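You operate a simulated robot arm through the tools that you are given. There is no shell and no other tool. Be economical: measure what you need, move in short steps, check, and stop when the job is done.

You are at the controls of a simulated two-armed robot. One attempt, no reset.

TASK
Pick up the large carton that says "springs" from the top of the packing stand with one hand, pass it to the other hand and put it on the top of the low cupboard. Set down upright: large carton.

Only the result counts: the job must be done as asked and must still hold three seconds after the hand-in. Knocking over, shifting, dropping, spilling or breaking anything else fails it.

THE ROBOT
Two 7-joint arms with two-finger parallel grippers on one trunk, on a base that drives. Base frame: it is fixed to the floor where the robot stands at the start and does not move with it; the origin is under the middle of the robot, x ahead of it, y to its left, z up; the surface under the hand at the start is at about z = 0.55. Units: m, degrees, N and s.
The left shoulder is at the start at [0.08, 0.131, 0.947], the right one opposite. With the tool pointing down near the work surface each hand reaches from about 0.24 to 0.82 m from the robot's upright axis, wherever it stands, measured 20 degrees to its own side. Places, roughly: top of the low cupboard (84x24 cm) [2.06, -2.3, 0.44]. Payload 1.57 kg a hand.
The tool frame of a hand sits at the grasp point between the pads (the TCP): z along the fingers, y along the line on which they close. The tips reach 0.03 m beyond it. Largest opening 0.11 m; finger width 0.024, thickness 0.012; the body of the gripper, 0.048 by 0.112 m, starts 0.078 m behind the TCP.
Orientation is that of the tool frame in the base frame, as [roll, pitch, yaw] about the fixed x, y, z axes, in that order (R = Rz(yaw) Ry(pitch) Rx(roll)). With the fingers straight down and closing along the base's y, the tool's x points along the base's -x, its y along +y and its z along -z.

THE INTERFACE
- The arms move only by the tool drive_tool. It takes "left_deltas", "right_deltas" or both (then of equal length, played together; a hand with none holds still); each is a list that holds one entry, the list of rows, each a list of 7 numbers: the turn, a rotation vector about the tool's x, y, z in units of 5 degrees (1.0 is 5 degrees), then the shift along the tool's x, y, z in units of 40 mm (1.0 is 40 mm), then the finger opening in m, from 0 to 0.11. In form: [[[wx, wy, wz, dx, dy, dz, claw], ...]]. A call has 1 to 8 rows; each row shifts and turns the commanded pose from where the row before left it, along the tool's axes as they then stand. A call with a number of a shift or a turn outside -1 to 1 is refused whole. Each row takes 0.2 s and may step no farther than 0.05 m and 8.6 degrees from the row before; otherwise, or with a gripper value out of range, the whole call is refused. A pose out of reach is approached as far as the arm can. The call stops where the force on the tool passes 40 N (or 10 N more than at its start, if that is more) or the arm is blocked; 0.2 s more then pass. The fingers move at their own pace (about 0.108 m/s each) and stop on an object; they squeeze with about 42 N. The grip force told is the motor's: it shows also when the fingers shut on nothing. Time passes only in rows, and 0.2 s behind the last, so rows that do not move let the fingers close. It gives the time, the measured TCP pose, the force on the tool (base axes), the opening and the grip force at its end, in the units of the frame above (readings bear some noise), with the torque about the TCP (base axes, N m) and any sound that the robot's microphone picked up, and new pictures: "show" is both (left out), scene, wrist or none (wrist: the cameras of the hands that moved).
- Cameras (640 x 400 px; columns grow to the right, rows downward): "scene" is now at [-0.0623, -0.0246, 1.4123]; the picture's right is [-0.14, -0.99, 0.00], its down [-0.76, 0.11, -0.65] and it looks along [0.64, -0.09, -0.76] (base axes); focal length 256 px, centre (320, 200). "left" rides on the left gripper at [0.07, -0.016, -0.141] in its tool frame; the picture's right is [0.23, 0.97, 0.00], its down [-0.85, 0.20, -0.48] and it looks along [-0.47, 0.11, 0.88] (tool axes); focal length 222 px, centre (320, 200). "right" rides on the right gripper at [0.07, 0.016, -0.141] in its tool frame; the picture's right is [-0.23, 0.97, 0.00], its down [-0.86, -0.20, -0.48] and it looks along [-0.47, -0.11, 0.88] (tool axes); focal length 222 px, centre (320, 200). There is no depth. A picture from a camera that has moved, and an enlarged one, comes with that camera's place and axes in the base frame and with its lens. The place of the scene camera against the robot may be out by one fixed shift of up to 0.025 m in any direction.
- base_move(legs): drives the robot by 1 to 6 legs, each [ahead, left, turn to the left] in m, m and degrees, along the robot's own axes; the way and the turn of a leg run together, so that a leg with both is an arc; at most 1.5 m and 180 degrees a leg. The arms and the cameras ride along, it lands a little off, and it stops where it bumps. It gives what a move gives, and a new picture of the scene camera.
- pan_tilt(pan, tilt): turns the head with the scene camera to pan (to the left, within 109 degrees either way) and tilt (down, from -29 to 69), counted from straight ahead of the robot. It gives what a move gives, and a new picture of the scene camera.
- zoom(camera, box): a new picture of the part [left, top, right, bottom] of that camera's present view, enlarged. It takes no simulated time.
- hand_in(): hands the job in; it is judged then, once.

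Go step by step. Nothing tells you exact positions but the pictures and the camera data: compare them with the known pose of the tool, close in by small moves and look again before you grip or let go. The budget is 120 turns and 260 pictures, counting those below and the enlarged ones. Unless the task says otherwise, let go and move clear before handing in, and close with one line.

The tools are called after ">>>" by a JSON object that holds its "fn" and its "kwargs". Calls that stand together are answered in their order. drive_tool: Moves the arms, as the interface text tells. Its arguments: {"type":"object","properties":{"left_deltas":{"type":"array","items":{"type":"array","items":{"type":"array","items":{"type":"number"}}}},"right_deltas":{"type":"array","items":{"type":"array","items":{"type":"array","items":{"type":"number"}}}},"show":{"type":"string","enum":["both","scene","wrist","none"]}},"required":[]} The other tools are called the same way: base_move (legs) drives the base; pan_tilt (pan, tilt) turns the head that bears the scene camera; zoom (camera, box) takes an enlarged picture of a part of a camera's view; hand_in () hands the job in.

At the start:

```text
t: 0.0
left_tool_pos: [0.5932, 0.0938, 0.8182]
left_tool_rot: [-180.0, 0.0, -180.0]
left_contact_force: [0.0, -0.2, -0.1]
left_torque: [-0.01, 0.01, -0.03]
left_grip_width: 0.11
left_finger_force: 0.0
right_tool_pos: [0.542, -0.3215, 0.8084]
right_tool_rot: [180.0, 0.0, -180.0]
right_contact_force: [0.7, -0.2, -0.1]
right_torque: [0.0, -0.05, -0.02]
right_grip_width: 0.1099
right_finger_force: 0.0
robot x, y, heading: [-0.0016, -0.0008, 0.2]
head pan, tilt: [-8.3, 49.8]
```

scene: 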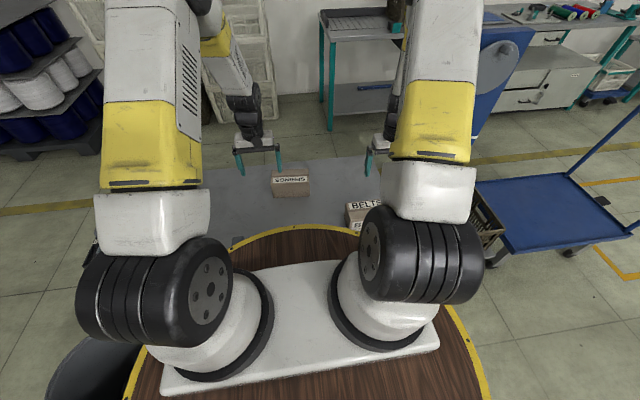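
right: 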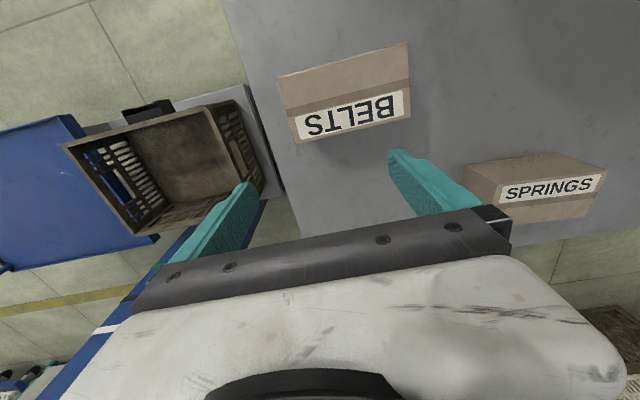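
left: 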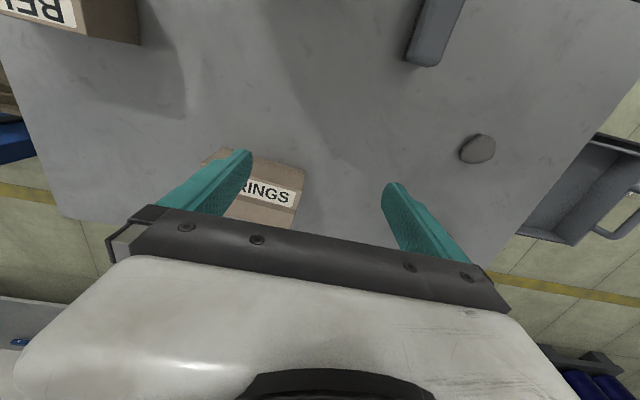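

The SPRINGS carton seems to stand on the stand at about [0.72, 0.0], with BELTS cartons to the right of it. I'll zoom in for a closer look.

>>> {"fn": "zoom", "kwargs": {"camera": "scene", "box": [220, 120, 420, 245]}}

>>> {"fn": "zoom", "kwargs": {"camera": "right", "box": [220, 0, 640, 262]}}

>>> {"fn": "zoom", "kwargs": {"camera": "left", "box": [0, 0, 400, 250]}}

```text
3.20 times, centred on (320, 182) of scene
camera zoom: at [-0.0623, -0.0246, 1.4123], right [-0.14, -0.99, 0.0], down [-0.76, 0.11, -0.65], along [0.64, -0.09, -0.76], focal length 820 px, centre (320, 256)
```

zoom: 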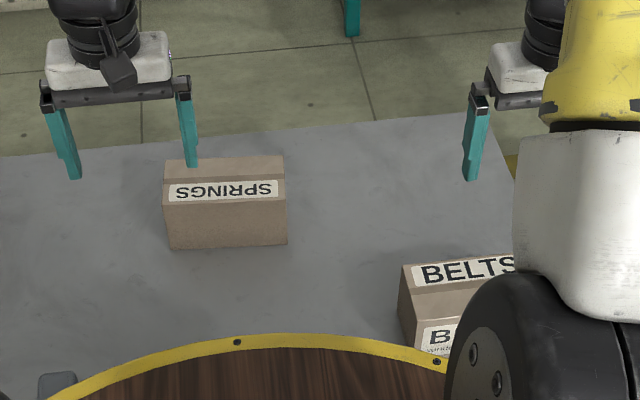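

```text
1.52 times, centred on (430, 131) of right
camera zoom: at [0.4713, -0.3065, 0.9499], right [0.23, 0.97, 0.0], down [0.86, -0.2, 0.48], along [0.47, -0.11, -0.88], focal length 338 px, centre (152, 305)
```

zoom: 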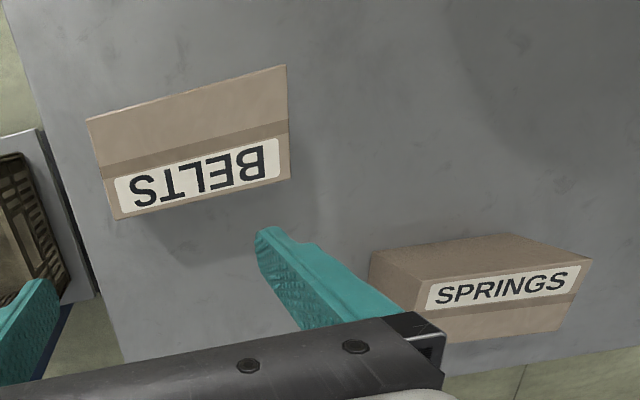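

```text
1.60 times, centred on (200, 125) of left
camera zoom: at [0.523, 0.0755, 0.9586], right [-0.23, 0.97, 0.0], down [0.85, 0.2, 0.48], along [0.47, 0.11, -0.88], focal length 355 px, centre (512, 320)
```

zoom: 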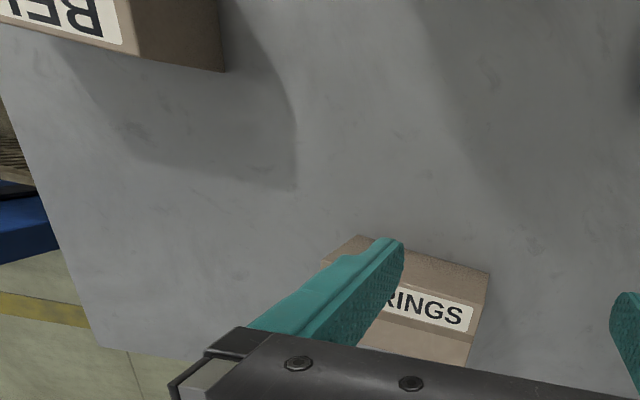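

The SPRINGS carton is about 16 × 9 × 9 cm, centred near [0.745, 0, 0.6]. Next I'll check for other SPRINGS cartons and look at the cupboard.

>>> {"fn": "pan_tilt", "kwargs": {"pan": -50, "tilt": 25}}

>>> {"fn": "pan_tilt", "kwargs": {"pan": 25, "tilt": 50}}

>>> {"fn": "pan_tilt", "kwargs": {"pan": 0, "tilt": 40}}

```text
t: 1.1
left_tool_pos: [0.5928, 0.0926, 0.8191]
left_tool_rot: [180.0, -0.1, -179.9]
left_contact_force: [-0.2, -0.7, 0.4]
left_torque: [0.06, 0.02, 0.0]
left_grip_width: 0.1098
left_finger_force: 0.1
right_tool_pos: [0.5415, -0.322, 0.8073]
right_tool_rot: [-179.9, 0.0, 180.0]
right_contact_force: [1.2, -0.4, 0.3]
right_torque: [-0.03, -0.01, 0.03]
right_grip_width: 0.1098
right_finger_force: 0.0
robot x, y, heading: [0.0013, -0.0019, 0.0]
head pan, tilt: [-50.0, 25.0]
camera scene: at [-0.0794, -0.084, 1.4494], right [-0.77, -0.64, 0.0], down [-0.27, 0.32, -0.91], along [0.58, -0.69, -0.42], focal length 256 px, centre (320, 200)
```

scene: 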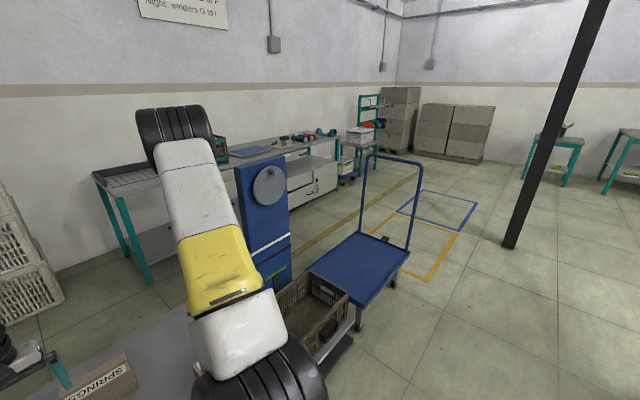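

```text
t: 2.6
left_tool_pos: [0.5929, 0.092, 0.8172]
left_tool_rot: [179.9, 0.0, -180.0]
left_contact_force: [0.6, 0.8, 0.3]
left_torque: [-0.03, 0.0, 0.0]
left_grip_width: 0.1099
left_finger_force: 0.1
right_tool_pos: [0.5413, -0.3225, 0.8071]
right_tool_rot: [179.9, 0.1, 179.9]
right_contact_force: [-0.6, 0.5, -0.1]
right_torque: [0.01, -0.01, -0.02]
right_grip_width: 0.1101
right_finger_force: 0.0
robot x, y, heading: [0.0022, 0.0001, 0.1]
head pan, tilt: [25.0, 50.0]
camera scene: at [-0.0688, 0.0191, 1.412], right [0.42, -0.91, 0.0], down [-0.69, -0.32, -0.64], along [0.58, 0.27, -0.77], focal length 256 px, centre (320, 200)
```

scene: 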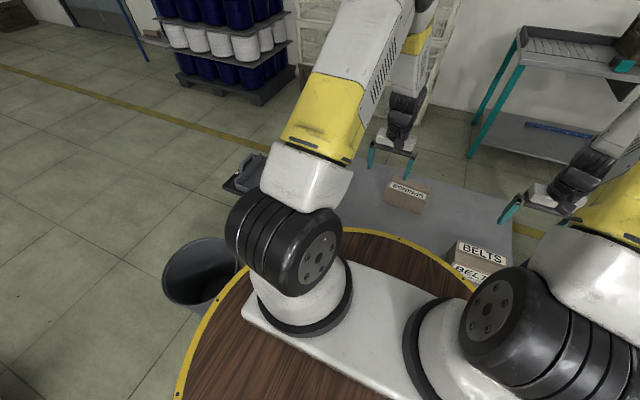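

```text
t: 3.5
left_tool_pos: [0.5923, 0.0925, 0.8183]
left_tool_rot: [180.0, -0.1, 179.9]
left_contact_force: [0.9, -0.4, -0.3]
left_torque: [0.0, 0.01, 0.01]
left_grip_width: 0.1095
left_finger_force: 0.0
right_tool_pos: [0.5419, -0.322, 0.8087]
right_tool_rot: [180.0, 0.0, 179.9]
right_contact_force: [-0.5, -1.1, 0.0]
right_torque: [0.03, 0.01, -0.03]
right_grip_width: 0.1099
right_finger_force: 0.1
robot x, y, heading: [0.0002, -0.0005, 0.4]
head pan, tilt: [0.0, 40.0]
camera scene: at [-0.0537, -0.0134, 1.4261], right [0.0, -1.0, 0.0], down [-0.64, 0.0, -0.77], along [0.77, 0.0, -0.64], focal length 256 px, centre (320, 200)
```

scene: 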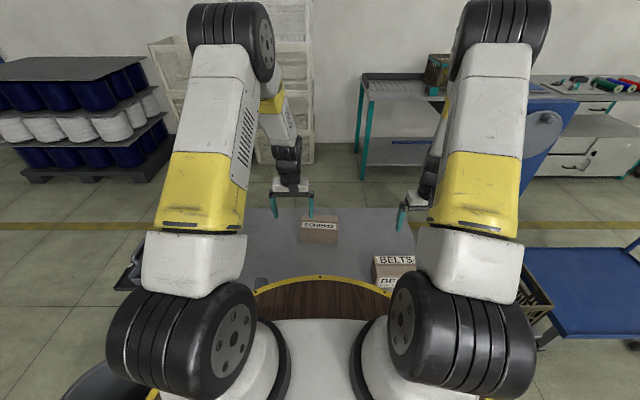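

Only one SPRINGS carton is on the stand, so I'll zoom in on the cupboard from a panned view.

>>> {"fn": "pan_tilt", "kwargs": {"pan": -48, "tilt": 20}}

>>> {"fn": "zoom", "kwargs": {"camera": "scene", "box": [200, 80, 420, 218]}}

```text
t: 4.6
left_tool_pos: [0.5937, 0.0936, 0.8174]
left_tool_rot: [-180.0, 0.0, 180.0]
left_contact_force: [0.8, 1.3, 0.4]
left_torque: [0.02, -0.01, -0.01]
left_grip_width: 0.11
left_finger_force: 0.1
right_tool_pos: [0.5419, -0.3212, 0.8076]
right_tool_rot: [179.9, -0.1, 180.0]
right_contact_force: [0.2, -0.1, -0.5]
right_torque: [-0.02, 0.0, -0.01]
right_grip_width: 0.1104
right_finger_force: 0.0
robot x, y, heading: [-0.0012, 0.0008, -0.3]
head pan, tilt: [-48.0, 20.0]
camera scene: at [-0.0763, -0.0826, 1.4575], right [-0.74, -0.67, 0.0], down [-0.23, 0.25, -0.94], along [0.63, -0.7, -0.34], focal length 256 px, centre (320, 200)
```

scene: 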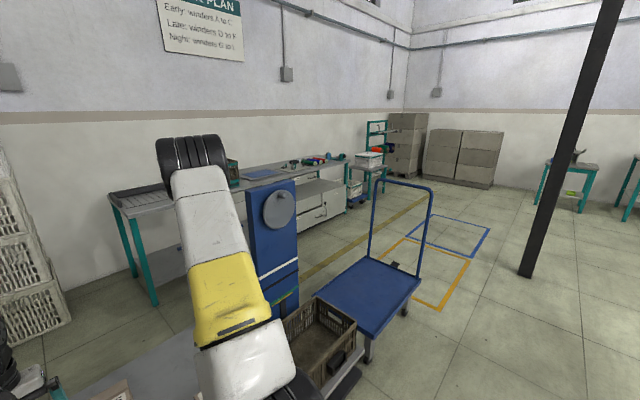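

```text
2.90 times, centred on (310, 149) of scene
camera zoom: at [-0.0763, -0.0826, 1.4575], right [-0.74, -0.67, 0.0], down [-0.23, 0.25, -0.94], along [0.63, -0.7, -0.34], focal length 743 px, centre (349, 348)
```

zoom: 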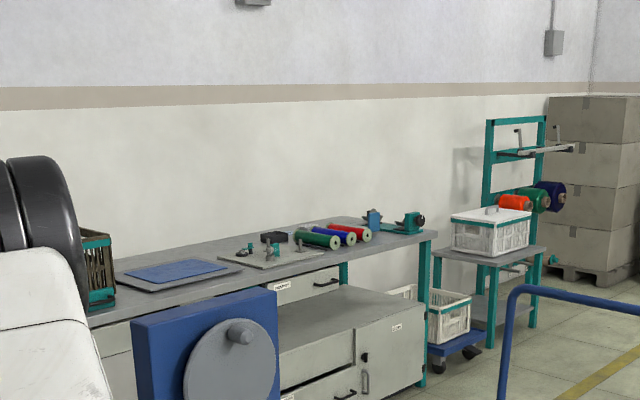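

The low cupboard top is clear and reachable by driving around the trolley. Both hands will grip across the carton's 9 cm depth (closing along x), tilted outward. I'll first yaw each hand by 90°.

>>> {"fn": "drive_tool", "kwargs": {"left_deltas": [[[0, 0, 1, 0, 0, 0, 0.11], [0, 0, 1, 0, 0, 0, 0.11], [0, 0, 1, 0, 0, 0, 0.11], [0, 0, 1, 0, 0, 0, 0.11], [0, 0, 1, 0, 0, 0, 0.11], [0, 0, 1, 0, 0, 0, 0.11], [0, 0, 1, 0, 0, 0, 0.11], [0, 0, 1, 0, 0, 0, 0.11]]], "right_deltas": [[[0, 0, -1, 0, 0, 0, 0.11], [0, 0, -1, 0, 0, 0, 0.11], [0, 0, -1, 0, 0, 0, 0.11], [0, 0, -1, 0, 0, 0, 0.11], [0, 0, -1, 0, 0, 0, 0.11], [0, 0, -1, 0, 0, 0, 0.11], [0, 0, -1, 0, 0, 0, 0.11], [0, 0, -1, 0, 0, 0, 0.11]]], "show": "none"}}

>>> {"fn": "drive_tool", "kwargs": {"left_deltas": [[[0, 0, 1, 0, 0, 0, 0.11], [0, 0, 1, 0, 0, 0, 0.11], [0, 0, 1, 0, 0, 0, 0.11], [0, 0, 1, 0, 0, 0, 0.11], [0, 0, 1, 0, 0, 0, 0.11], [0, 0, 1, 0, 0, 0, 0.11], [0, 0, 1, 0, 0, 0, 0.11], [0, 0, 1, 0, 0, 0, 0.11]]], "right_deltas": [[[0, 0, -1, 0, 0, 0, 0.11], [0, 0, -1, 0, 0, 0, 0.11], [0, 0, -1, 0, 0, 0, 0.11], [0, 0, -1, 0, 0, 0, 0.11], [0, 0, -1, 0, 0, 0, 0.11], [0, 0, -1, 0, 0, 0, 0.11], [0, 0, -1, 0, 0, 0, 0.11], [0, 0, -1, 0, 0, 0, 0.11]]], "show": "none"}}

>>> {"fn": "drive_tool", "kwargs": {"left_deltas": [[[0, 0, 1, 0, 0, 0, 0.11], [0, 0, 1, 0, 0, 0, 0.11], [0, -1, 0, 0, 0, 0, 0.11], [0, -1, 0, 0, 0, 0, 0.11], [0, -1, 0, 0, 0, 0, 0.11], [0, -1, 0, 0, 0, 0, 0.11], [0, -1, 0, 0, 0, 0, 0.11]]], "right_deltas": [[[0, 0, -1, 0, 0, 0, 0.11], [0, 0, -1, 0, 0, 0, 0.11], [0, -1, 0, 0, 0, 0, 0.11], [0, -1, 0, 0, 0, 0, 0.11], [0, -1, 0, 0, 0, 0, 0.11], [0, -1, 0, 0, 0, 0, 0.11], [0, -1, 0, 0, 0, 0, 0.11]]], "show": "both"}}

>>> {"fn": "pan_tilt", "kwargs": {"pan": 0, "tilt": 45}}

```text
t: 6.4
left_tool_pos: [0.5934, 0.0935, 0.8184]
left_tool_rot: [180.0, 0.0, 139.8]
left_contact_force: [-0.9, 0.3, 0.7]
left_torque: [0.03, -0.01, -0.01]
left_grip_width: 0.1099
left_finger_force: 0.0
right_tool_pos: [0.5418, -0.3223, 0.8073]
right_tool_rot: [-180.0, 0.0, -139.9]
right_contact_force: [-0.3, 0.5, 0.5]
right_torque: [-0.02, -0.01, -0.03]
right_grip_width: 0.1101
right_finger_force: 0.0
robot x, y, heading: [0.0002, 0.0009, -0.1]
head pan, tilt: [-48.0, 20.0]
```

```text
t: 8.2
left_tool_pos: [0.5937, 0.0927, 0.8182]
left_tool_rot: [-180.0, -0.1, 99.8]
left_contact_force: [-0.3, -0.8, 0.5]
left_torque: [0.01, 0.01, -0.01]
left_grip_width: 0.11
left_finger_force: 0.1
right_tool_pos: [0.5408, -0.3211, 0.8072]
right_tool_rot: [180.0, -0.1, -100.0]
right_contact_force: [0.4, 0.8, 0.3]
right_torque: [-0.01, -0.02, 0.01]
right_grip_width: 0.1098
right_finger_force: 0.0
robot x, y, heading: [0.0029, 0.0012, 0.0]
head pan, tilt: [-48.0, 20.0]
```

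```text
t: 9.8
left_tool_pos: [0.5922, 0.0916, 0.8187]
left_tool_rot: [179.9, 25.1, 89.9]
left_contact_force: [-0.2, 0.0, -0.3]
left_torque: [-0.01, 0.0, 0.04]
left_grip_width: 0.11
left_finger_force: 0.1
right_tool_pos: [0.5424, -0.3212, 0.8073]
right_tool_rot: [180.0, 25.1, -90.0]
right_contact_force: [0.1, -1.2, 0.2]
right_torque: [0.01, 0.01, 0.0]
right_grip_width: 0.1098
right_finger_force: 0.0
robot x, y, heading: [0.0012, -0.0011, -0.1]
head pan, tilt: [-48.0, 20.0]
camera scene: at [-0.0764, -0.0828, 1.4576], right [-0.74, -0.67, 0.0], down [-0.23, 0.25, -0.94], along [0.63, -0.7, -0.34], focal length 256 px, centre (320, 200)
camera right: at [0.5249, -0.4457, 0.9069], right [-0.97, 0.21, 0.1], down [0.2, 0.57, 0.8], along [0.11, 0.79, -0.6], focal length 222 px, centre (320, 200)
camera left: at [0.5771, 0.2142, 0.9164], right [0.97, 0.2, -0.09], down [0.2, -0.57, 0.8], along [0.11, -0.79, -0.6], focal length 222 px, centre (320, 200)
```

scene: 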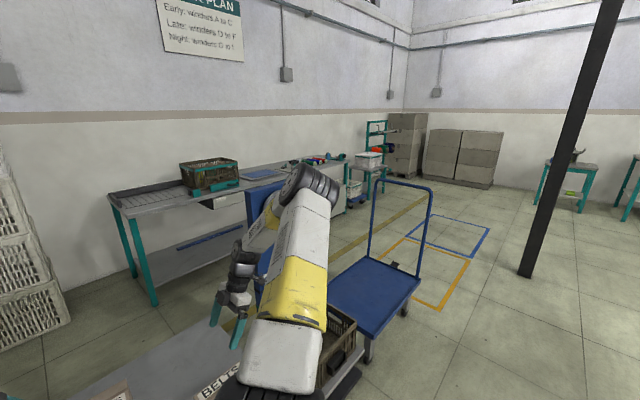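
right: 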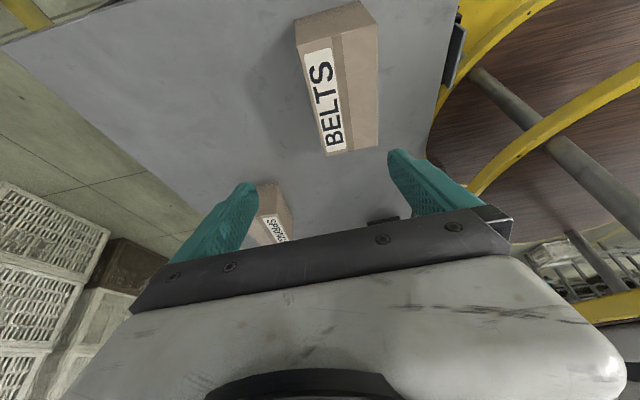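
left: 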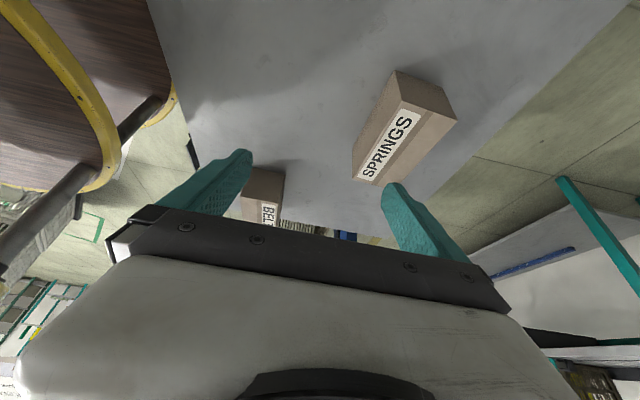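

```text
t: 11.0
left_tool_pos: [0.594, 0.0928, 0.8177]
left_tool_rot: [-180.0, 25.0, 90.0]
left_contact_force: [0.7, 0.3, -0.4]
left_torque: [0.06, -0.02, -0.02]
left_grip_width: 0.11
left_finger_force: 0.1
right_tool_pos: [0.5409, -0.322, 0.8078]
right_tool_rot: [-180.0, 25.0, -89.9]
right_contact_force: [0.7, 0.6, 0.1]
right_torque: [0.03, 0.01, 0.0]
right_grip_width: 0.11
right_finger_force: 0.1
robot x, y, heading: [-0.0, -0.0027, 0.1]
head pan, tilt: [0.0, 45.0]
camera scene: at [-0.0574, -0.0135, 1.4189], right [0.0, -1.0, 0.0], down [-0.71, 0.0, -0.71], along [0.71, 0.0, -0.71], focal length 256 px, centre (320, 200)
```

scene: 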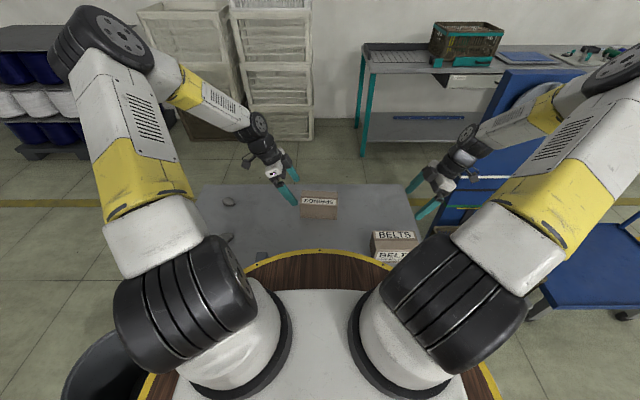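

Both hands are oriented. I'll measure the carton precisely from the left wrist camera and the scene camera.

>>> {"fn": "zoom", "kwargs": {"camera": "left", "box": [300, 40, 500, 165]}}

>>> {"fn": "zoom", "kwargs": {"camera": "scene", "box": [240, 150, 400, 250]}}

```text
3.20 times, centred on (400, 102) of left
camera zoom: at [0.577, 0.2146, 0.9163], right [0.97, 0.21, -0.1], down [0.2, -0.57, 0.79], along [0.11, -0.79, -0.6], focal length 711 px, centre (64, 512)
```

zoom: 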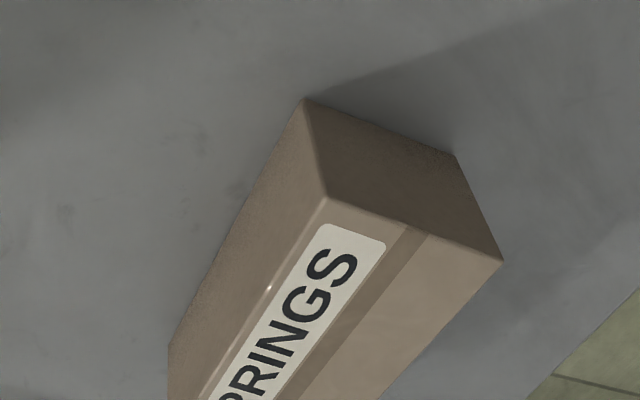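

```text
4.00 times, centred on (320, 200) of scene
camera zoom: at [-0.0574, -0.0135, 1.4189], right [0.0, -1.0, 0.0], down [-0.71, 0.0, -0.71], along [0.71, 0.0, -0.71], focal length 1025 px, centre (320, 200)
```

zoom: 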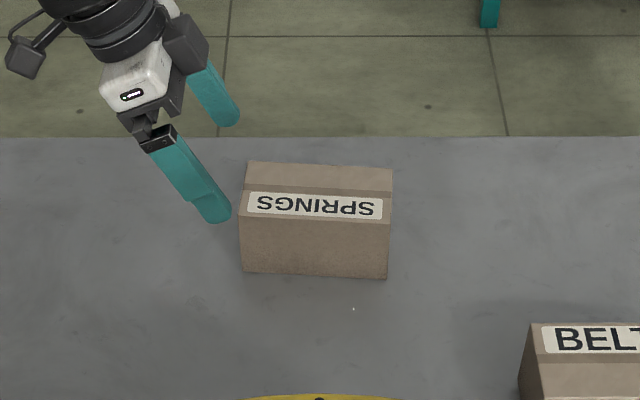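

The carton measures 16.3 × 8.1 × 8.7 cm, with its centre at about (0.720, -0.003), top at z = 0.637 and yaw -4°. I'll move the left hand to hover over its left half.

>>> {"fn": "drive_tool", "kwargs": {"left_deltas": [[[0, 0, 0, -0.046, 0.645, 0.562, 0.11], [0, 0, 0, -0.046, 0.645, 0.562, 0.11], [0, 0, 0, -0.046, 0.645, 0.562, 0.11], [0, 0, 0, -0.046, 0.645, 0.562, 0.11], [0, 0, 0, -0.046, 0.645, 0.562, 0.11], [0.338, 0, 0.725, 0, 0, 0, 0.11], [0, 0, 0, 0, 0, 0, 0.11]]]}}

```text
t: 12.6
left_tool_pos: [0.723, 0.0369, 0.7217]
left_tool_rot: [180.0, 25.1, 86.0]
left_contact_force: [1.0, -0.8, 0.7]
left_torque: [0.0, 0.0, 0.01]
left_grip_width: 0.11
left_finger_force: 0.0
right_tool_pos: [0.5425, -0.3219, 0.8078]
right_tool_rot: [180.0, 25.0, -90.0]
right_contact_force: [0.1, -0.4, -0.5]
right_torque: [0.01, -0.02, -0.01]
right_grip_width: 0.1098
right_finger_force: 0.0
robot x, y, heading: [0.0031, -0.0019, -0.0]
head pan, tilt: [0.0, 45.0]
camera scene: at [-0.0574, -0.0135, 1.4189], right [0.0, -1.0, 0.0], down [-0.71, 0.0, -0.71], along [0.71, 0.0, -0.71], focal length 256 px, centre (320, 200)
camera left: at [0.7154, 0.1598, 0.8192], right [0.99, 0.14, -0.1], down [0.16, -0.59, 0.8], along [0.05, -0.8, -0.6], focal length 222 px, centre (320, 200)
```

scene: 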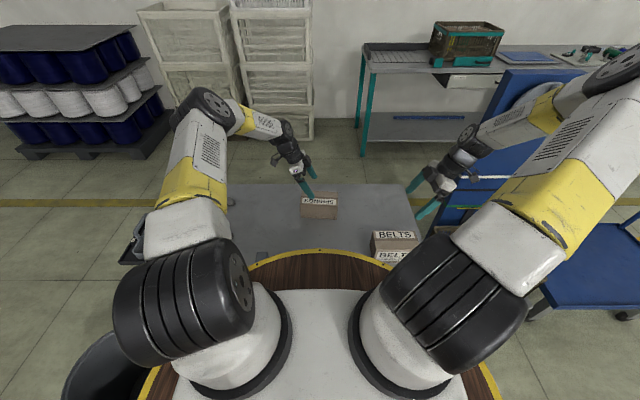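
left: 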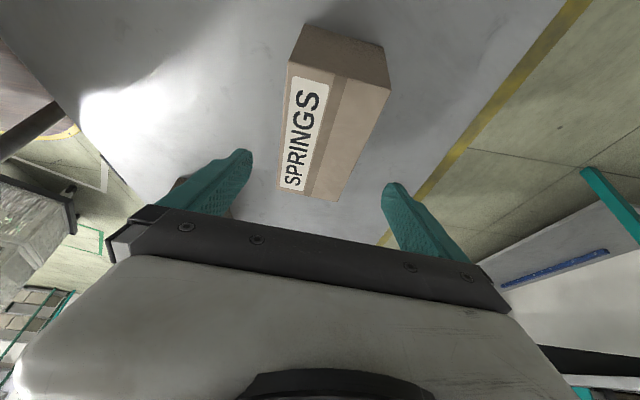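

The hand is centred over the carton, so I'll go straight down 11 cm.

>>> {"fn": "drive_tool", "kwargs": {"left_deltas": [[[0, 0, 0, 0.29, 0, 0.623, 0.11], [0, 0, 0, 0.29, 0, 0.623, 0.11], [0, 0, 0, 0.29, 0, 0.623, 0.11], [0, 0, 0, 0.29, 0, 0.623, 0.11], [0, 0, 0, 0, 0, 0, 0.11]]]}}

```text
t: 13.8
left_tool_pos: [0.7228, 0.0374, 0.611]
left_tool_rot: [179.9, 25.0, 85.9]
left_contact_force: [-0.6, -0.5, 0.5]
left_torque: [-0.02, 0.03, -0.02]
left_grip_width: 0.11
left_finger_force: 0.0
right_tool_pos: [0.5415, -0.3216, 0.8073]
right_tool_rot: [180.0, 25.0, -90.0]
right_contact_force: [-1.0, -0.5, 0.2]
right_torque: [0.0, 0.02, 0.0]
right_grip_width: 0.1101
right_finger_force: 0.1
robot x, y, heading: [-0.0033, 0.0001, 0.1]
head pan, tilt: [0.0, 45.0]
camera scene: at [-0.0574, -0.0135, 1.4189], right [0.0, -1.0, 0.0], down [-0.71, 0.0, -0.71], along [0.71, 0.0, -0.71], focal length 256 px, centre (320, 200)
camera left: at [0.7147, 0.1603, 0.7087], right [0.99, 0.14, -0.09], down [0.16, -0.59, 0.8], along [0.05, -0.8, -0.6], focal length 222 px, centre (320, 200)
```

scene: 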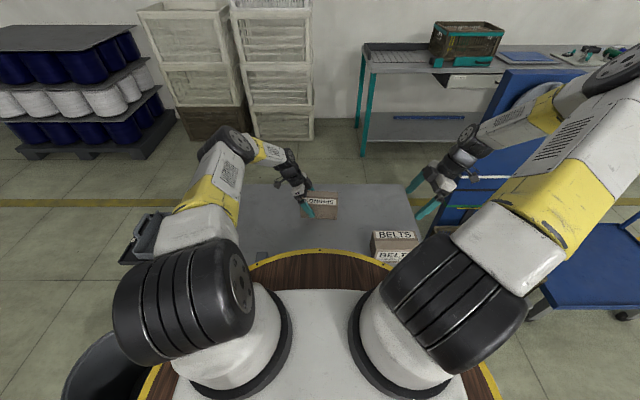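
left: 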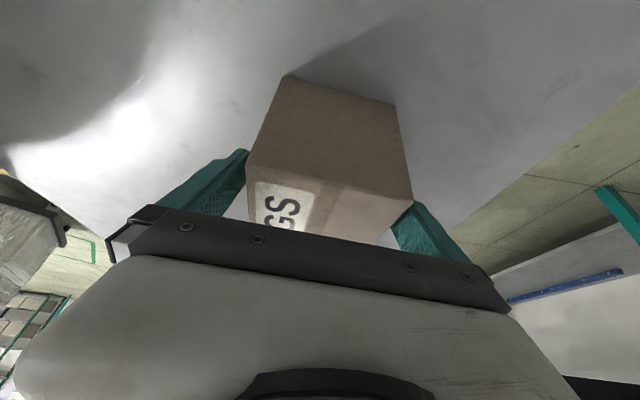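

The fingers straddle the carton, so I'll close and lift slightly.

>>> {"fn": "drive_tool", "kwargs": {"left_deltas": [[[0, 0, 0, 0, 0, 0, 0], [0, 0, 0, 0, 0, 0, 0], [0, 0, 0, 0, 0, 0, 0], [0, 0, 0, -0.1, 0, -0.21, 0], [0, 0, 0, -0.2, 0, -0.42, 0], [0, 0, 0, -0.2, 0, -0.42, 0], [0, 0, 0, 0, 0, 0, 0]]]}}

```text
t: 15.4
left_tool_pos: [0.7211, 0.0362, 0.6587]
left_tool_rot: [180.0, 25.0, 86.0]
left_contact_force: [-0.3, 0.3, -3.8]
left_torque: [0.14, -0.03, -0.01]
left_grip_width: 0.0849
left_finger_force: 42.5
right_tool_pos: [0.5418, -0.321, 0.8075]
right_tool_rot: [180.0, 25.0, -89.9]
right_contact_force: [0.5, 0.0, 0.6]
right_torque: [-0.02, -0.01, -0.02]
right_grip_width: 0.1099
right_finger_force: 0.0
robot x, y, heading: [0.0024, -0.0006, 0.1]
head pan, tilt: [0.0, 45.0]
camera scene: at [-0.0572, -0.0135, 1.4189], right [0.0, -1.0, 0.0], down [-0.71, 0.0, -0.71], along [0.71, 0.0, -0.71], focal length 256 px, centre (320, 200)
camera left: at [0.7123, 0.1592, 0.7557], right [0.99, 0.14, -0.1], down [0.16, -0.59, 0.79], along [0.05, -0.8, -0.6], focal length 222 px, centre (320, 200)
```

scene: 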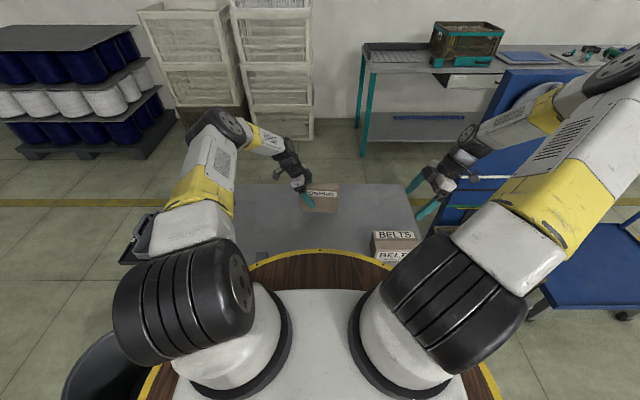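
left: 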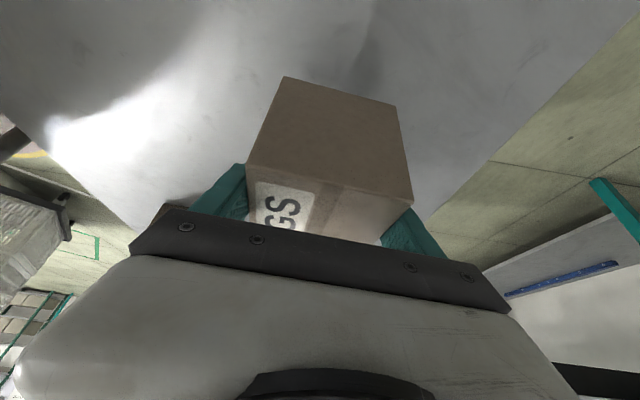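

The carton is held firmly and level, and weighs about 0.39 kg. I'll raise it and draw it in for the pass.

>>> {"fn": "drive_tool", "kwargs": {"left_deltas": [[[0, 0, 0, -0.296, 0, -0.634, 0], [0, 0, 0, -0.296, -0.25, -0.634, 0], [0, 0, 0, -0.296, -0.5, -0.634, 0], [0, 0, 0, -0.296, -0.5, -0.634, 0], [0, 0, 0, -0.296, -0.5, -0.634, 0], [0, 0, 0, 0, -0.5, 0, 0], [0, 0, 0, 0, -0.25, 0, 0], [0, 0, 0, 0, 0, 0, 0]]]}}

```text
t: 17.2
left_tool_pos: [0.623, 0.0443, 0.797]
left_tool_rot: [-180.0, 25.0, 86.0]
left_contact_force: [0.3, 0.2, -4.2]
left_torque: [0.18, -0.03, -0.01]
left_grip_width: 0.0848
left_finger_force: 41.7
right_tool_pos: [0.5423, -0.3216, 0.8076]
right_tool_rot: [-180.0, 24.9, -90.0]
right_contact_force: [0.4, -0.4, -0.7]
right_torque: [0.02, -0.01, 0.0]
right_grip_width: 0.1102
right_finger_force: 0.1
robot x, y, heading: [0.0005, 0.0012, -0.0]
head pan, tilt: [0.0, 45.0]
camera scene: at [-0.0572, -0.0135, 1.4189], right [0.0, -1.0, 0.0], down [-0.71, 0.0, -0.71], along [0.71, 0.0, -0.71], focal length 256 px, centre (320, 200)
camera left: at [0.6138, 0.167, 0.8945], right [0.99, 0.14, -0.1], down [0.16, -0.59, 0.8], along [0.05, -0.8, -0.6], focal length 222 px, centre (320, 200)
```

scene: 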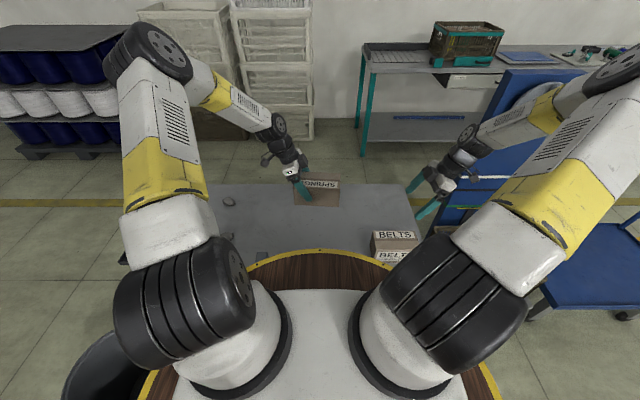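
left: 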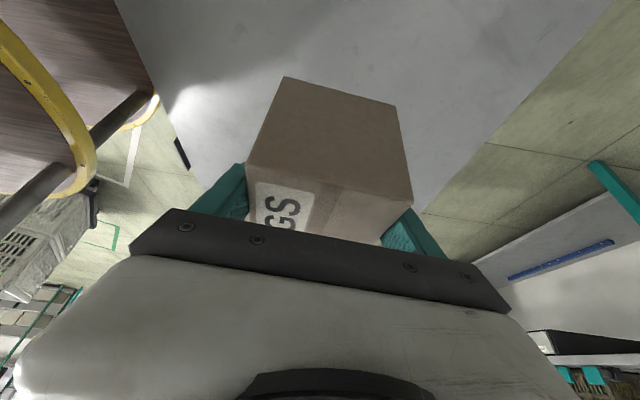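

Next the right hand goes to a spot above and right of the carton's right half, in line for its tilted approach.

>>> {"fn": "drive_tool", "kwargs": {"right_deltas": [[[0, 0, 0, -0.907, -0.257, -0.033, 0.11], [0, 0, 0, -0.907, -0.257, -0.033, 0.11], [0, 0, 0, -0.907, -0.257, -0.033, 0.11], [0, 0, 0, -0.907, -0.257, -0.033, 0.11], [0, 0, 0, -0.907, -0.257, -0.033, 0.11], [0, 0, 0, -0.907, -0.257, -0.033, 0.11], [0, 0, 0, -0.907, -0.257, -0.033, 0.11], [0.338, 0, 0.725, 0, 0, 0, 0.11]]]}}

```text
t: 19.0
left_tool_pos: [0.6231, 0.0448, 0.7962]
left_tool_rot: [-180.0, 25.0, 86.1]
left_contact_force: [-0.6, -0.4, -3.6]
left_torque: [0.13, -0.03, 0.01]
left_grip_width: 0.085
left_finger_force: 41.9
right_tool_pos: [0.6145, -0.0963, 0.9228]
right_tool_rot: [-180.0, 25.0, -94.2]
right_contact_force: [0.4, -0.2, 0.5]
right_torque: [0.03, 0.04, 0.0]
right_grip_width: 0.1099
right_finger_force: 0.0
robot x, y, heading: [-0.0031, -0.0007, -0.1]
head pan, tilt: [0.0, 45.0]
camera scene: at [-0.0572, -0.0134, 1.4189], right [0.0, -1.0, 0.0], down [-0.71, 0.0, -0.71], along [0.71, 0.0, -0.71], focal length 256 px, centre (320, 200)
camera right: at [0.5888, -0.2181, 1.0219], right [-0.96, 0.27, 0.1], down [0.24, 0.56, 0.8], along [0.16, 0.78, -0.6], focal length 222 px, centre (320, 200)
```

scene: 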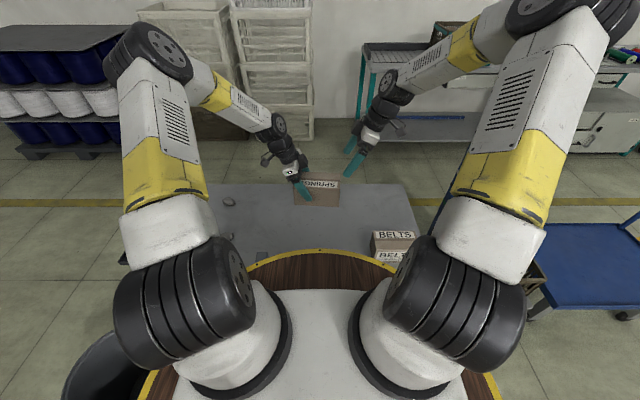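
right: 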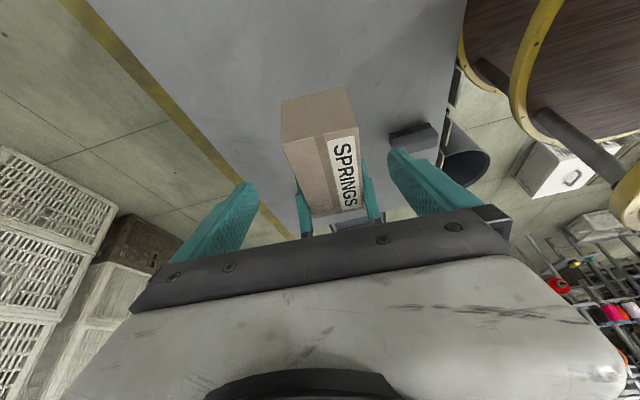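

>>> {"fn": "zoom", "kwargs": {"camera": "right", "box": [240, 75, 416, 185]}}

```text
3.64 times, centred on (328, 130) of right
camera zoom: at [0.5888, -0.2181, 1.0219], right [-0.96, 0.27, 0.1], down [0.24, 0.56, 0.8], along [0.16, 0.78, -0.6], focal length 808 px, centre (291, 454)
```

zoom: 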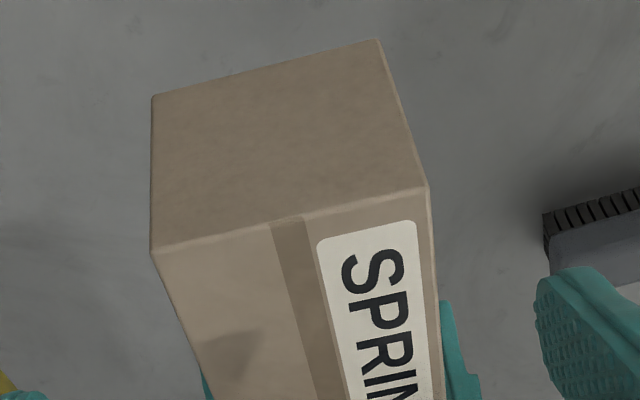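

Alignment is within a few millimetres. I'll approach along the tool axis by 14 cm.

>>> {"fn": "drive_tool", "kwargs": {"right_deltas": [[[0, 0, 0, 0, 0.05, 0.7, 0.11], [0, 0, 0, 0, 0, 0.7, 0.11], [0, 0, 0, 0, 0, 0.7, 0.11], [0, 0, 0, 0, 0, 0.7, 0.11], [0, 0, 0, 0, 0, 0.7, 0.11], [0, 0, 0, 0, 0, 0, 0.11]]]}}

```text
t: 20.4
left_tool_pos: [0.6227, 0.0442, 0.7959]
left_tool_rot: [179.9, 25.0, 85.9]
left_contact_force: [-0.2, -0.4, -5.0]
left_torque: [0.16, 0.02, -0.01]
left_grip_width: 0.0846
left_finger_force: 42.0
right_tool_pos: [0.6149, -0.0368, 0.7948]
right_tool_rot: [179.9, 25.0, -94.0]
right_contact_force: [0.0, -0.1, 0.2]
right_torque: [-0.03, 0.0, 0.02]
right_grip_width: 0.1103
right_finger_force: 0.2
robot x, y, heading: [0.0013, 0.0012, 0.2]
head pan, tilt: [0.0, 45.0]
camera scene: at [-0.0573, -0.0134, 1.4189], right [0.0, -1.0, 0.0], down [-0.71, 0.0, -0.71], along [0.71, 0.0, -0.71], focal length 256 px, centre (320, 200)
camera right: at [0.5891, -0.1592, 0.8939], right [-0.96, 0.27, 0.1], down [0.24, 0.56, 0.8], along [0.16, 0.78, -0.6], focal length 222 px, centre (320, 200)
```

scene: 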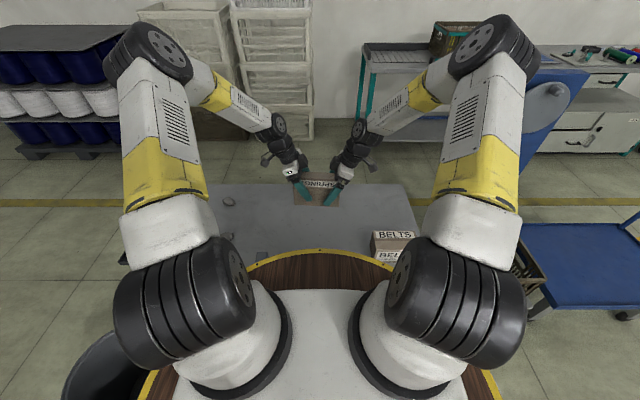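
right: 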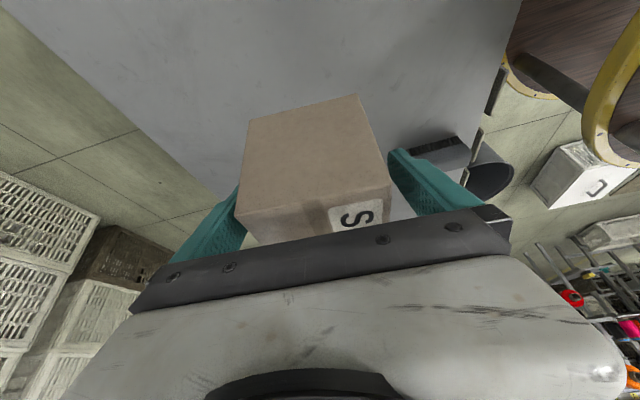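

Both fingers are beside the carton, so I'll close the right hand now.

>>> {"fn": "drive_tool", "kwargs": {"right_deltas": [[[0, 0, 0, 0, -0.05, 0, 0.11], [0, 0, 0, 0, 0, 0, 0], [0, 0, 0, 0, 0, 0, 0], [0, 0, 0, 0, 0, 0, 0], [0, 0, 0, 0, 0, 0, 0]]]}}

```text
t: 21.6
left_tool_pos: [0.622, 0.0447, 0.7963]
left_tool_rot: [180.0, 25.1, 86.2]
left_contact_force: [4.9, -0.6, -5.2]
left_torque: [-0.02, 0.98, 0.79]
left_grip_width: 0.0848
left_finger_force: 42.1
right_tool_pos: [0.6174, -0.0376, 0.7953]
right_tool_rot: [-179.9, 25.1, -94.0]
right_contact_force: [-6.4, -0.3, 0.2]
right_torque: [0.23, -1.01, -0.25]
right_grip_width: 0.0847
right_finger_force: 41.9
robot x, y, heading: [0.0011, -0.0009, -0.0]
head pan, tilt: [0.0, 45.0]
camera scene: at [-0.0572, -0.0134, 1.4189], right [0.0, -1.0, 0.0], down [-0.71, 0.0, -0.71], along [0.71, 0.0, -0.71], focal length 256 px, centre (320, 200)
camera right: at [0.591, -0.1597, 0.8944], right [-0.96, 0.27, 0.1], down [0.24, 0.56, 0.8], along [0.16, 0.78, -0.6], focal length 222 px, centre (320, 200)
```

scene: 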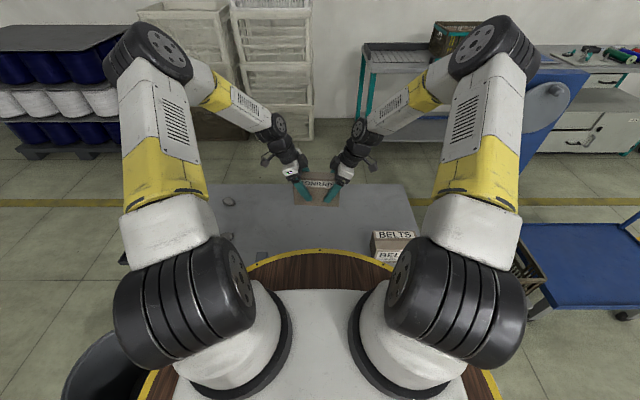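
right: 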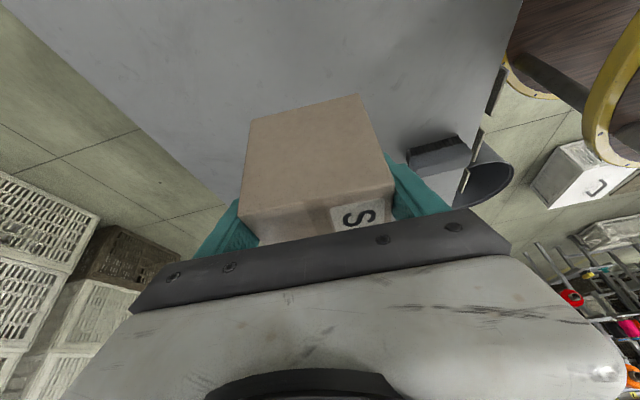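

The right hand has the carton at full grip. I'll open the left hand and withdraw it along its own axis.

>>> {"fn": "drive_tool", "kwargs": {"left_deltas": [[[0, 0, 0, 0, 0, 0, 0.11], [0, 0, 0, 0, 0, 0, 0.11], [0, 0, 0, 0, 0, 0, 0.11], [0, 0, 0, 0, 0, -0.6, 0.11], [0, 0, 0, 0, 0, -0.8, 0.11], [0, 0, 0, 0, 0, -0.8, 0.11], [0, 0, 0, 0, 0, -0.8, 0.11], [0, 0, 0, 0, 0, -0.8, 0.11]]]}}

>>> {"fn": "zoom", "kwargs": {"camera": "right", "box": [160, 60, 480, 260]}}

```text
t: 23.4
left_tool_pos: [0.6277, 0.108, 0.9343]
left_tool_rot: [-180.0, 25.0, 86.0]
left_contact_force: [0.1, -0.1, -1.0]
left_torque: [-0.02, 0.03, -0.01]
left_grip_width: 0.1103
left_finger_force: 0.1
right_tool_pos: [0.6164, -0.0369, 0.7958]
right_tool_rot: [179.9, 25.0, -94.0]
right_contact_force: [0.3, -0.2, 0.0]
right_torque: [-0.15, 0.01, 0.0]
right_grip_width: 0.0846
right_finger_force: 41.9
robot x, y, heading: [0.0009, 0.0008, 0.1]
head pan, tilt: [0.0, 45.0]
camera scene: at [-0.057, -0.0134, 1.4189], right [0.0, -1.0, 0.0], down [-0.71, 0.0, -0.71], along [0.71, 0.0, -0.71], focal length 256 px, centre (320, 200)
camera left: at [0.6183, 0.2303, 1.0312], right [0.99, 0.14, -0.1], down [0.16, -0.59, 0.8], along [0.05, -0.8, -0.6], focal length 222 px, centre (320, 200)
```

scene: 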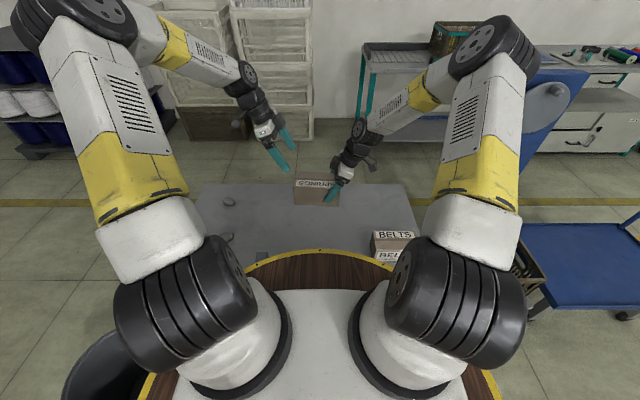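
left: 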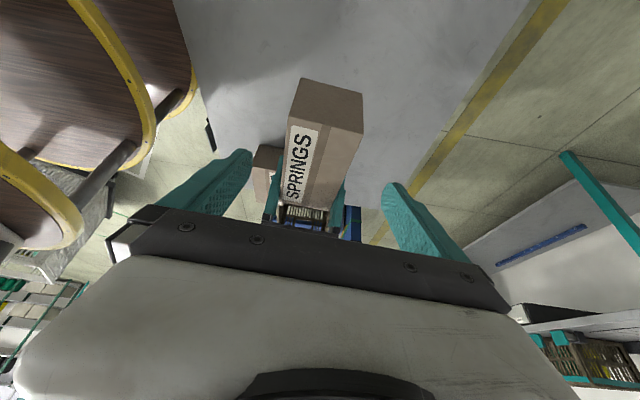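

```text
2.00 times, centred on (320, 160) of right
camera zoom: at [0.5913, -0.1599, 0.8943], right [-0.96, 0.27, 0.1], down [0.24, 0.56, 0.8], along [0.16, 0.78, -0.6], focal length 444 px, centre (320, 280)
```

zoom: 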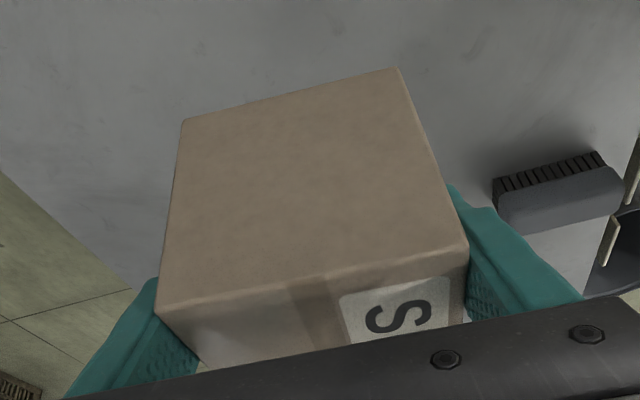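

The pass is done and the right hand holds the carton. I'll move the left arm aside, raise the carton and look at the driving route on the right.

>>> {"fn": "drive_tool", "kwargs": {"left_deltas": [[[0, 0, 0, 0.85, 0, -0.4, 0.11], [0, 0, 0, 0.85, 0, -0.4, 0.11], [0, 0, 0, 0.85, 0, -0.4, 0.11], [0, 0, 0, 0.85, 0, -0.4, 0.11]]], "right_deltas": [[[0, 0, 0, -0.15, 0.3, -0.3, 0], [0, 0, 0, -0.2, 0.5, -0.4, 0], [0, 0, 0, -0.2, 0.5, -0.4, 0], [0, 0, 0, -0.1, 0.2, -0.2, 0]]], "show": "none"}}

>>> {"fn": "pan_tilt", "kwargs": {"pan": -95, "tilt": 30}}

>>> {"fn": "pan_tilt", "kwargs": {"pan": -50, "tilt": 30}}

```text
t: 24.4
left_tool_pos: [0.6383, 0.2596, 0.9354]
left_tool_rot: [180.0, 25.1, 86.0]
left_contact_force: [0.2, -1.1, 0.1]
left_torque: [0.01, 0.0, -0.01]
left_grip_width: 0.11
left_finger_force: 0.0
right_tool_pos: [0.5592, -0.0309, 0.8554]
right_tool_rot: [180.0, 25.0, -94.0]
right_contact_force: [-0.9, -0.3, -3.8]
right_torque: [-0.17, 0.02, -0.01]
right_grip_width: 0.0848
right_finger_force: 41.9
robot x, y, heading: [-0.0006, -0.0011, 0.3]
head pan, tilt: [0.0, 45.0]
```

```text
t: 26.1
left_tool_pos: [0.6385, 0.2587, 0.9353]
left_tool_rot: [-179.9, 25.1, 85.9]
left_contact_force: [-1.4, 0.3, -0.5]
left_torque: [0.03, 0.0, 0.0]
left_grip_width: 0.11
left_finger_force: 0.0
right_tool_pos: [0.5604, -0.0301, 0.8555]
right_tool_rot: [180.0, 24.9, -94.0]
right_contact_force: [0.0, 0.4, -4.2]
right_torque: [-0.22, 0.03, -0.01]
right_grip_width: 0.0851
right_finger_force: 41.8
robot x, y, heading: [-0.0007, -0.0011, 0.1]
head pan, tilt: [-95.0, 30.0]
camera scene: at [-0.1464, -0.1035, 1.4415], right [-1.0, 0.09, 0.0], down [0.04, 0.5, -0.87], along [-0.08, -0.86, -0.5], focal length 256 px, centre (320, 200)
```

scene: 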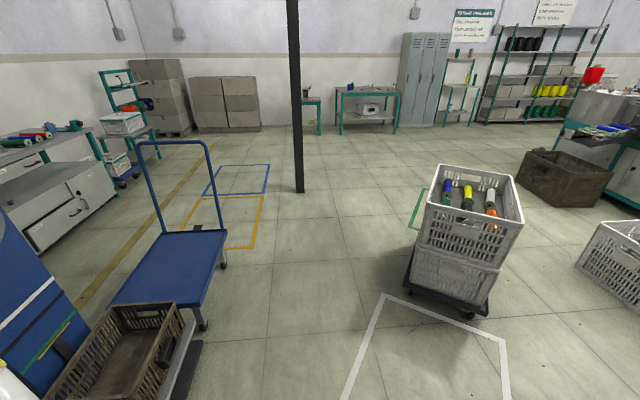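

```text
t: 27.2
left_tool_pos: [0.6382, 0.2582, 0.9339]
left_tool_rot: [180.0, 25.0, 85.9]
left_contact_force: [-0.2, -0.1, 0.2]
left_torque: [-0.02, 0.01, 0.02]
left_grip_width: 0.1099
left_finger_force: 0.1
right_tool_pos: [0.5607, -0.0309, 0.8561]
right_tool_rot: [180.0, 25.0, -93.9]
right_contact_force: [-0.7, 0.1, -4.4]
right_torque: [-0.2, 0.0, -0.01]
right_grip_width: 0.0848
right_finger_force: 41.9
robot x, y, heading: [-0.0015, 0.0017, -0.0]
head pan, tilt: [-50.0, 30.0]
camera scene: at [-0.0805, -0.0827, 1.4415], right [-0.77, -0.64, 0.0], down [-0.32, 0.38, -0.87], along [0.56, -0.66, -0.5], focal length 256 px, centre (320, 200)
```

scene: 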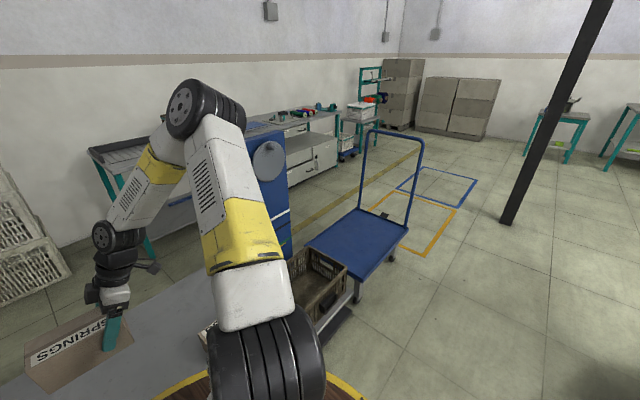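

The carton rides well, so I'll back off and turn to the right for the corridor between the trolley and the white crates.

>>> {"fn": "base_move", "kwargs": {"legs": [[-0.35, 0, 0], [0, 0, -90]]}}

>>> {"fn": "pan_tilt", "kwargs": {"pan": 0, "tilt": 35}}

```text
t: 33.2
left_tool_pos: [-0.0726, -0.6283, 0.9351]
left_tool_rot: [180.0, 25.1, -2.2]
left_contact_force: [0.2, -0.2, -0.5]
left_torque: [0.02, 0.01, -0.02]
left_grip_width: 0.1101
left_finger_force: 0.0
right_tool_pos: [-0.3658, -0.5603, 0.8562]
right_tool_rot: [-180.0, 25.0, 177.8]
right_contact_force: [1.1, 0.0, -3.4]
right_torque: [0.03, 0.2, 0.0]
right_grip_width: 0.0848
right_finger_force: 42.0
robot x, y, heading: [-0.3512, 0.0003, -88.3]
head pan, tilt: [-50.0, 30.0]
camera scene: at [-0.423, 0.067, 1.4415], right [-0.67, 0.75, 0.0], down [0.37, 0.33, -0.87], along [-0.65, -0.58, -0.5], focal length 256 px, centre (320, 200)
```

scene: 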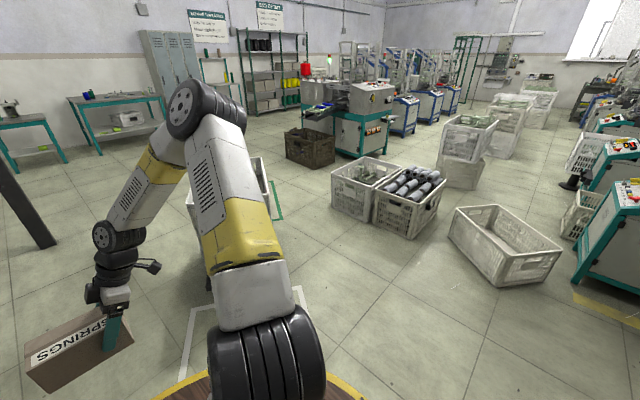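

```text
t: 34.4
left_tool_pos: [-0.0705, -0.628, 0.9344]
left_tool_rot: [180.0, 25.1, -2.2]
left_contact_force: [0.6, -0.3, 0.0]
left_torque: [-0.02, 0.0, 0.01]
left_grip_width: 0.1101
left_finger_force: 0.1
right_tool_pos: [-0.3659, -0.5603, 0.8552]
right_tool_rot: [179.9, 24.9, 177.8]
right_contact_force: [0.2, -0.5, -3.2]
right_torque: [-0.03, 0.19, 0.02]
right_grip_width: 0.0848
right_finger_force: 42.0
robot x, y, heading: [-0.3574, 0.0021, -88.1]
head pan, tilt: [0.0, 35.0]
camera scene: at [-0.3528, 0.0393, 1.4337], right [-1.0, -0.03, 0.0], down [-0.02, 0.57, -0.82], along [0.03, -0.82, -0.57], focal length 256 px, centre (320, 200)
```

scene: 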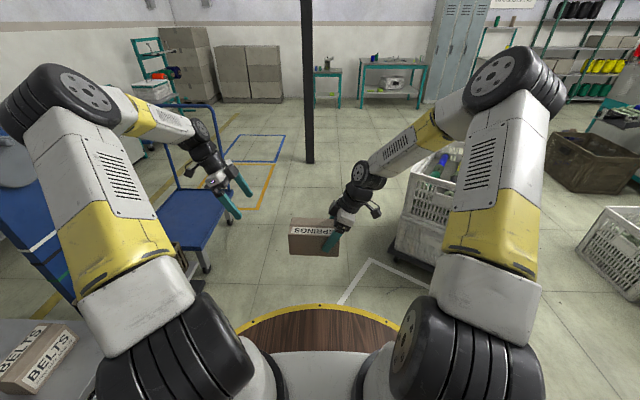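

The corridor ahead is clear, with about 0.3 m on each side. I'll drive forward in stages.

>>> {"fn": "base_move", "kwargs": {"legs": [[0, 0, -2], [1.2, 0, 0]]}}

```text
t: 40.9
left_tool_pos: [-0.0793, -1.8431, 0.9362]
left_tool_rot: [-180.0, 25.0, -3.4]
left_contact_force: [-0.6, -0.6, 0.3]
left_torque: [0.0, 0.0, -0.03]
left_grip_width: 0.11
left_finger_force: 0.1
right_tool_pos: [-0.3694, -1.7675, 0.8557]
right_tool_rot: [179.9, 25.0, 176.8]
right_contact_force: [-0.3, 0.2, -3.9]
right_torque: [0.0, 0.16, 0.02]
right_grip_width: 0.0849
right_finger_force: 41.2
robot x, y, heading: [-0.3505, -1.21, -89.0]
head pan, tilt: [0.0, 35.0]
camera scene: at [-0.3459, -1.1695, 1.4337], right [-1.0, -0.01, 0.0], down [-0.01, 0.57, -0.82], along [0.01, -0.82, -0.57], focal length 256 px, centre (320, 200)
```

scene: 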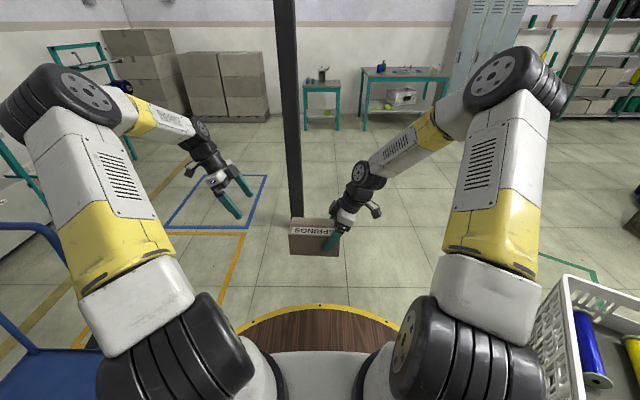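

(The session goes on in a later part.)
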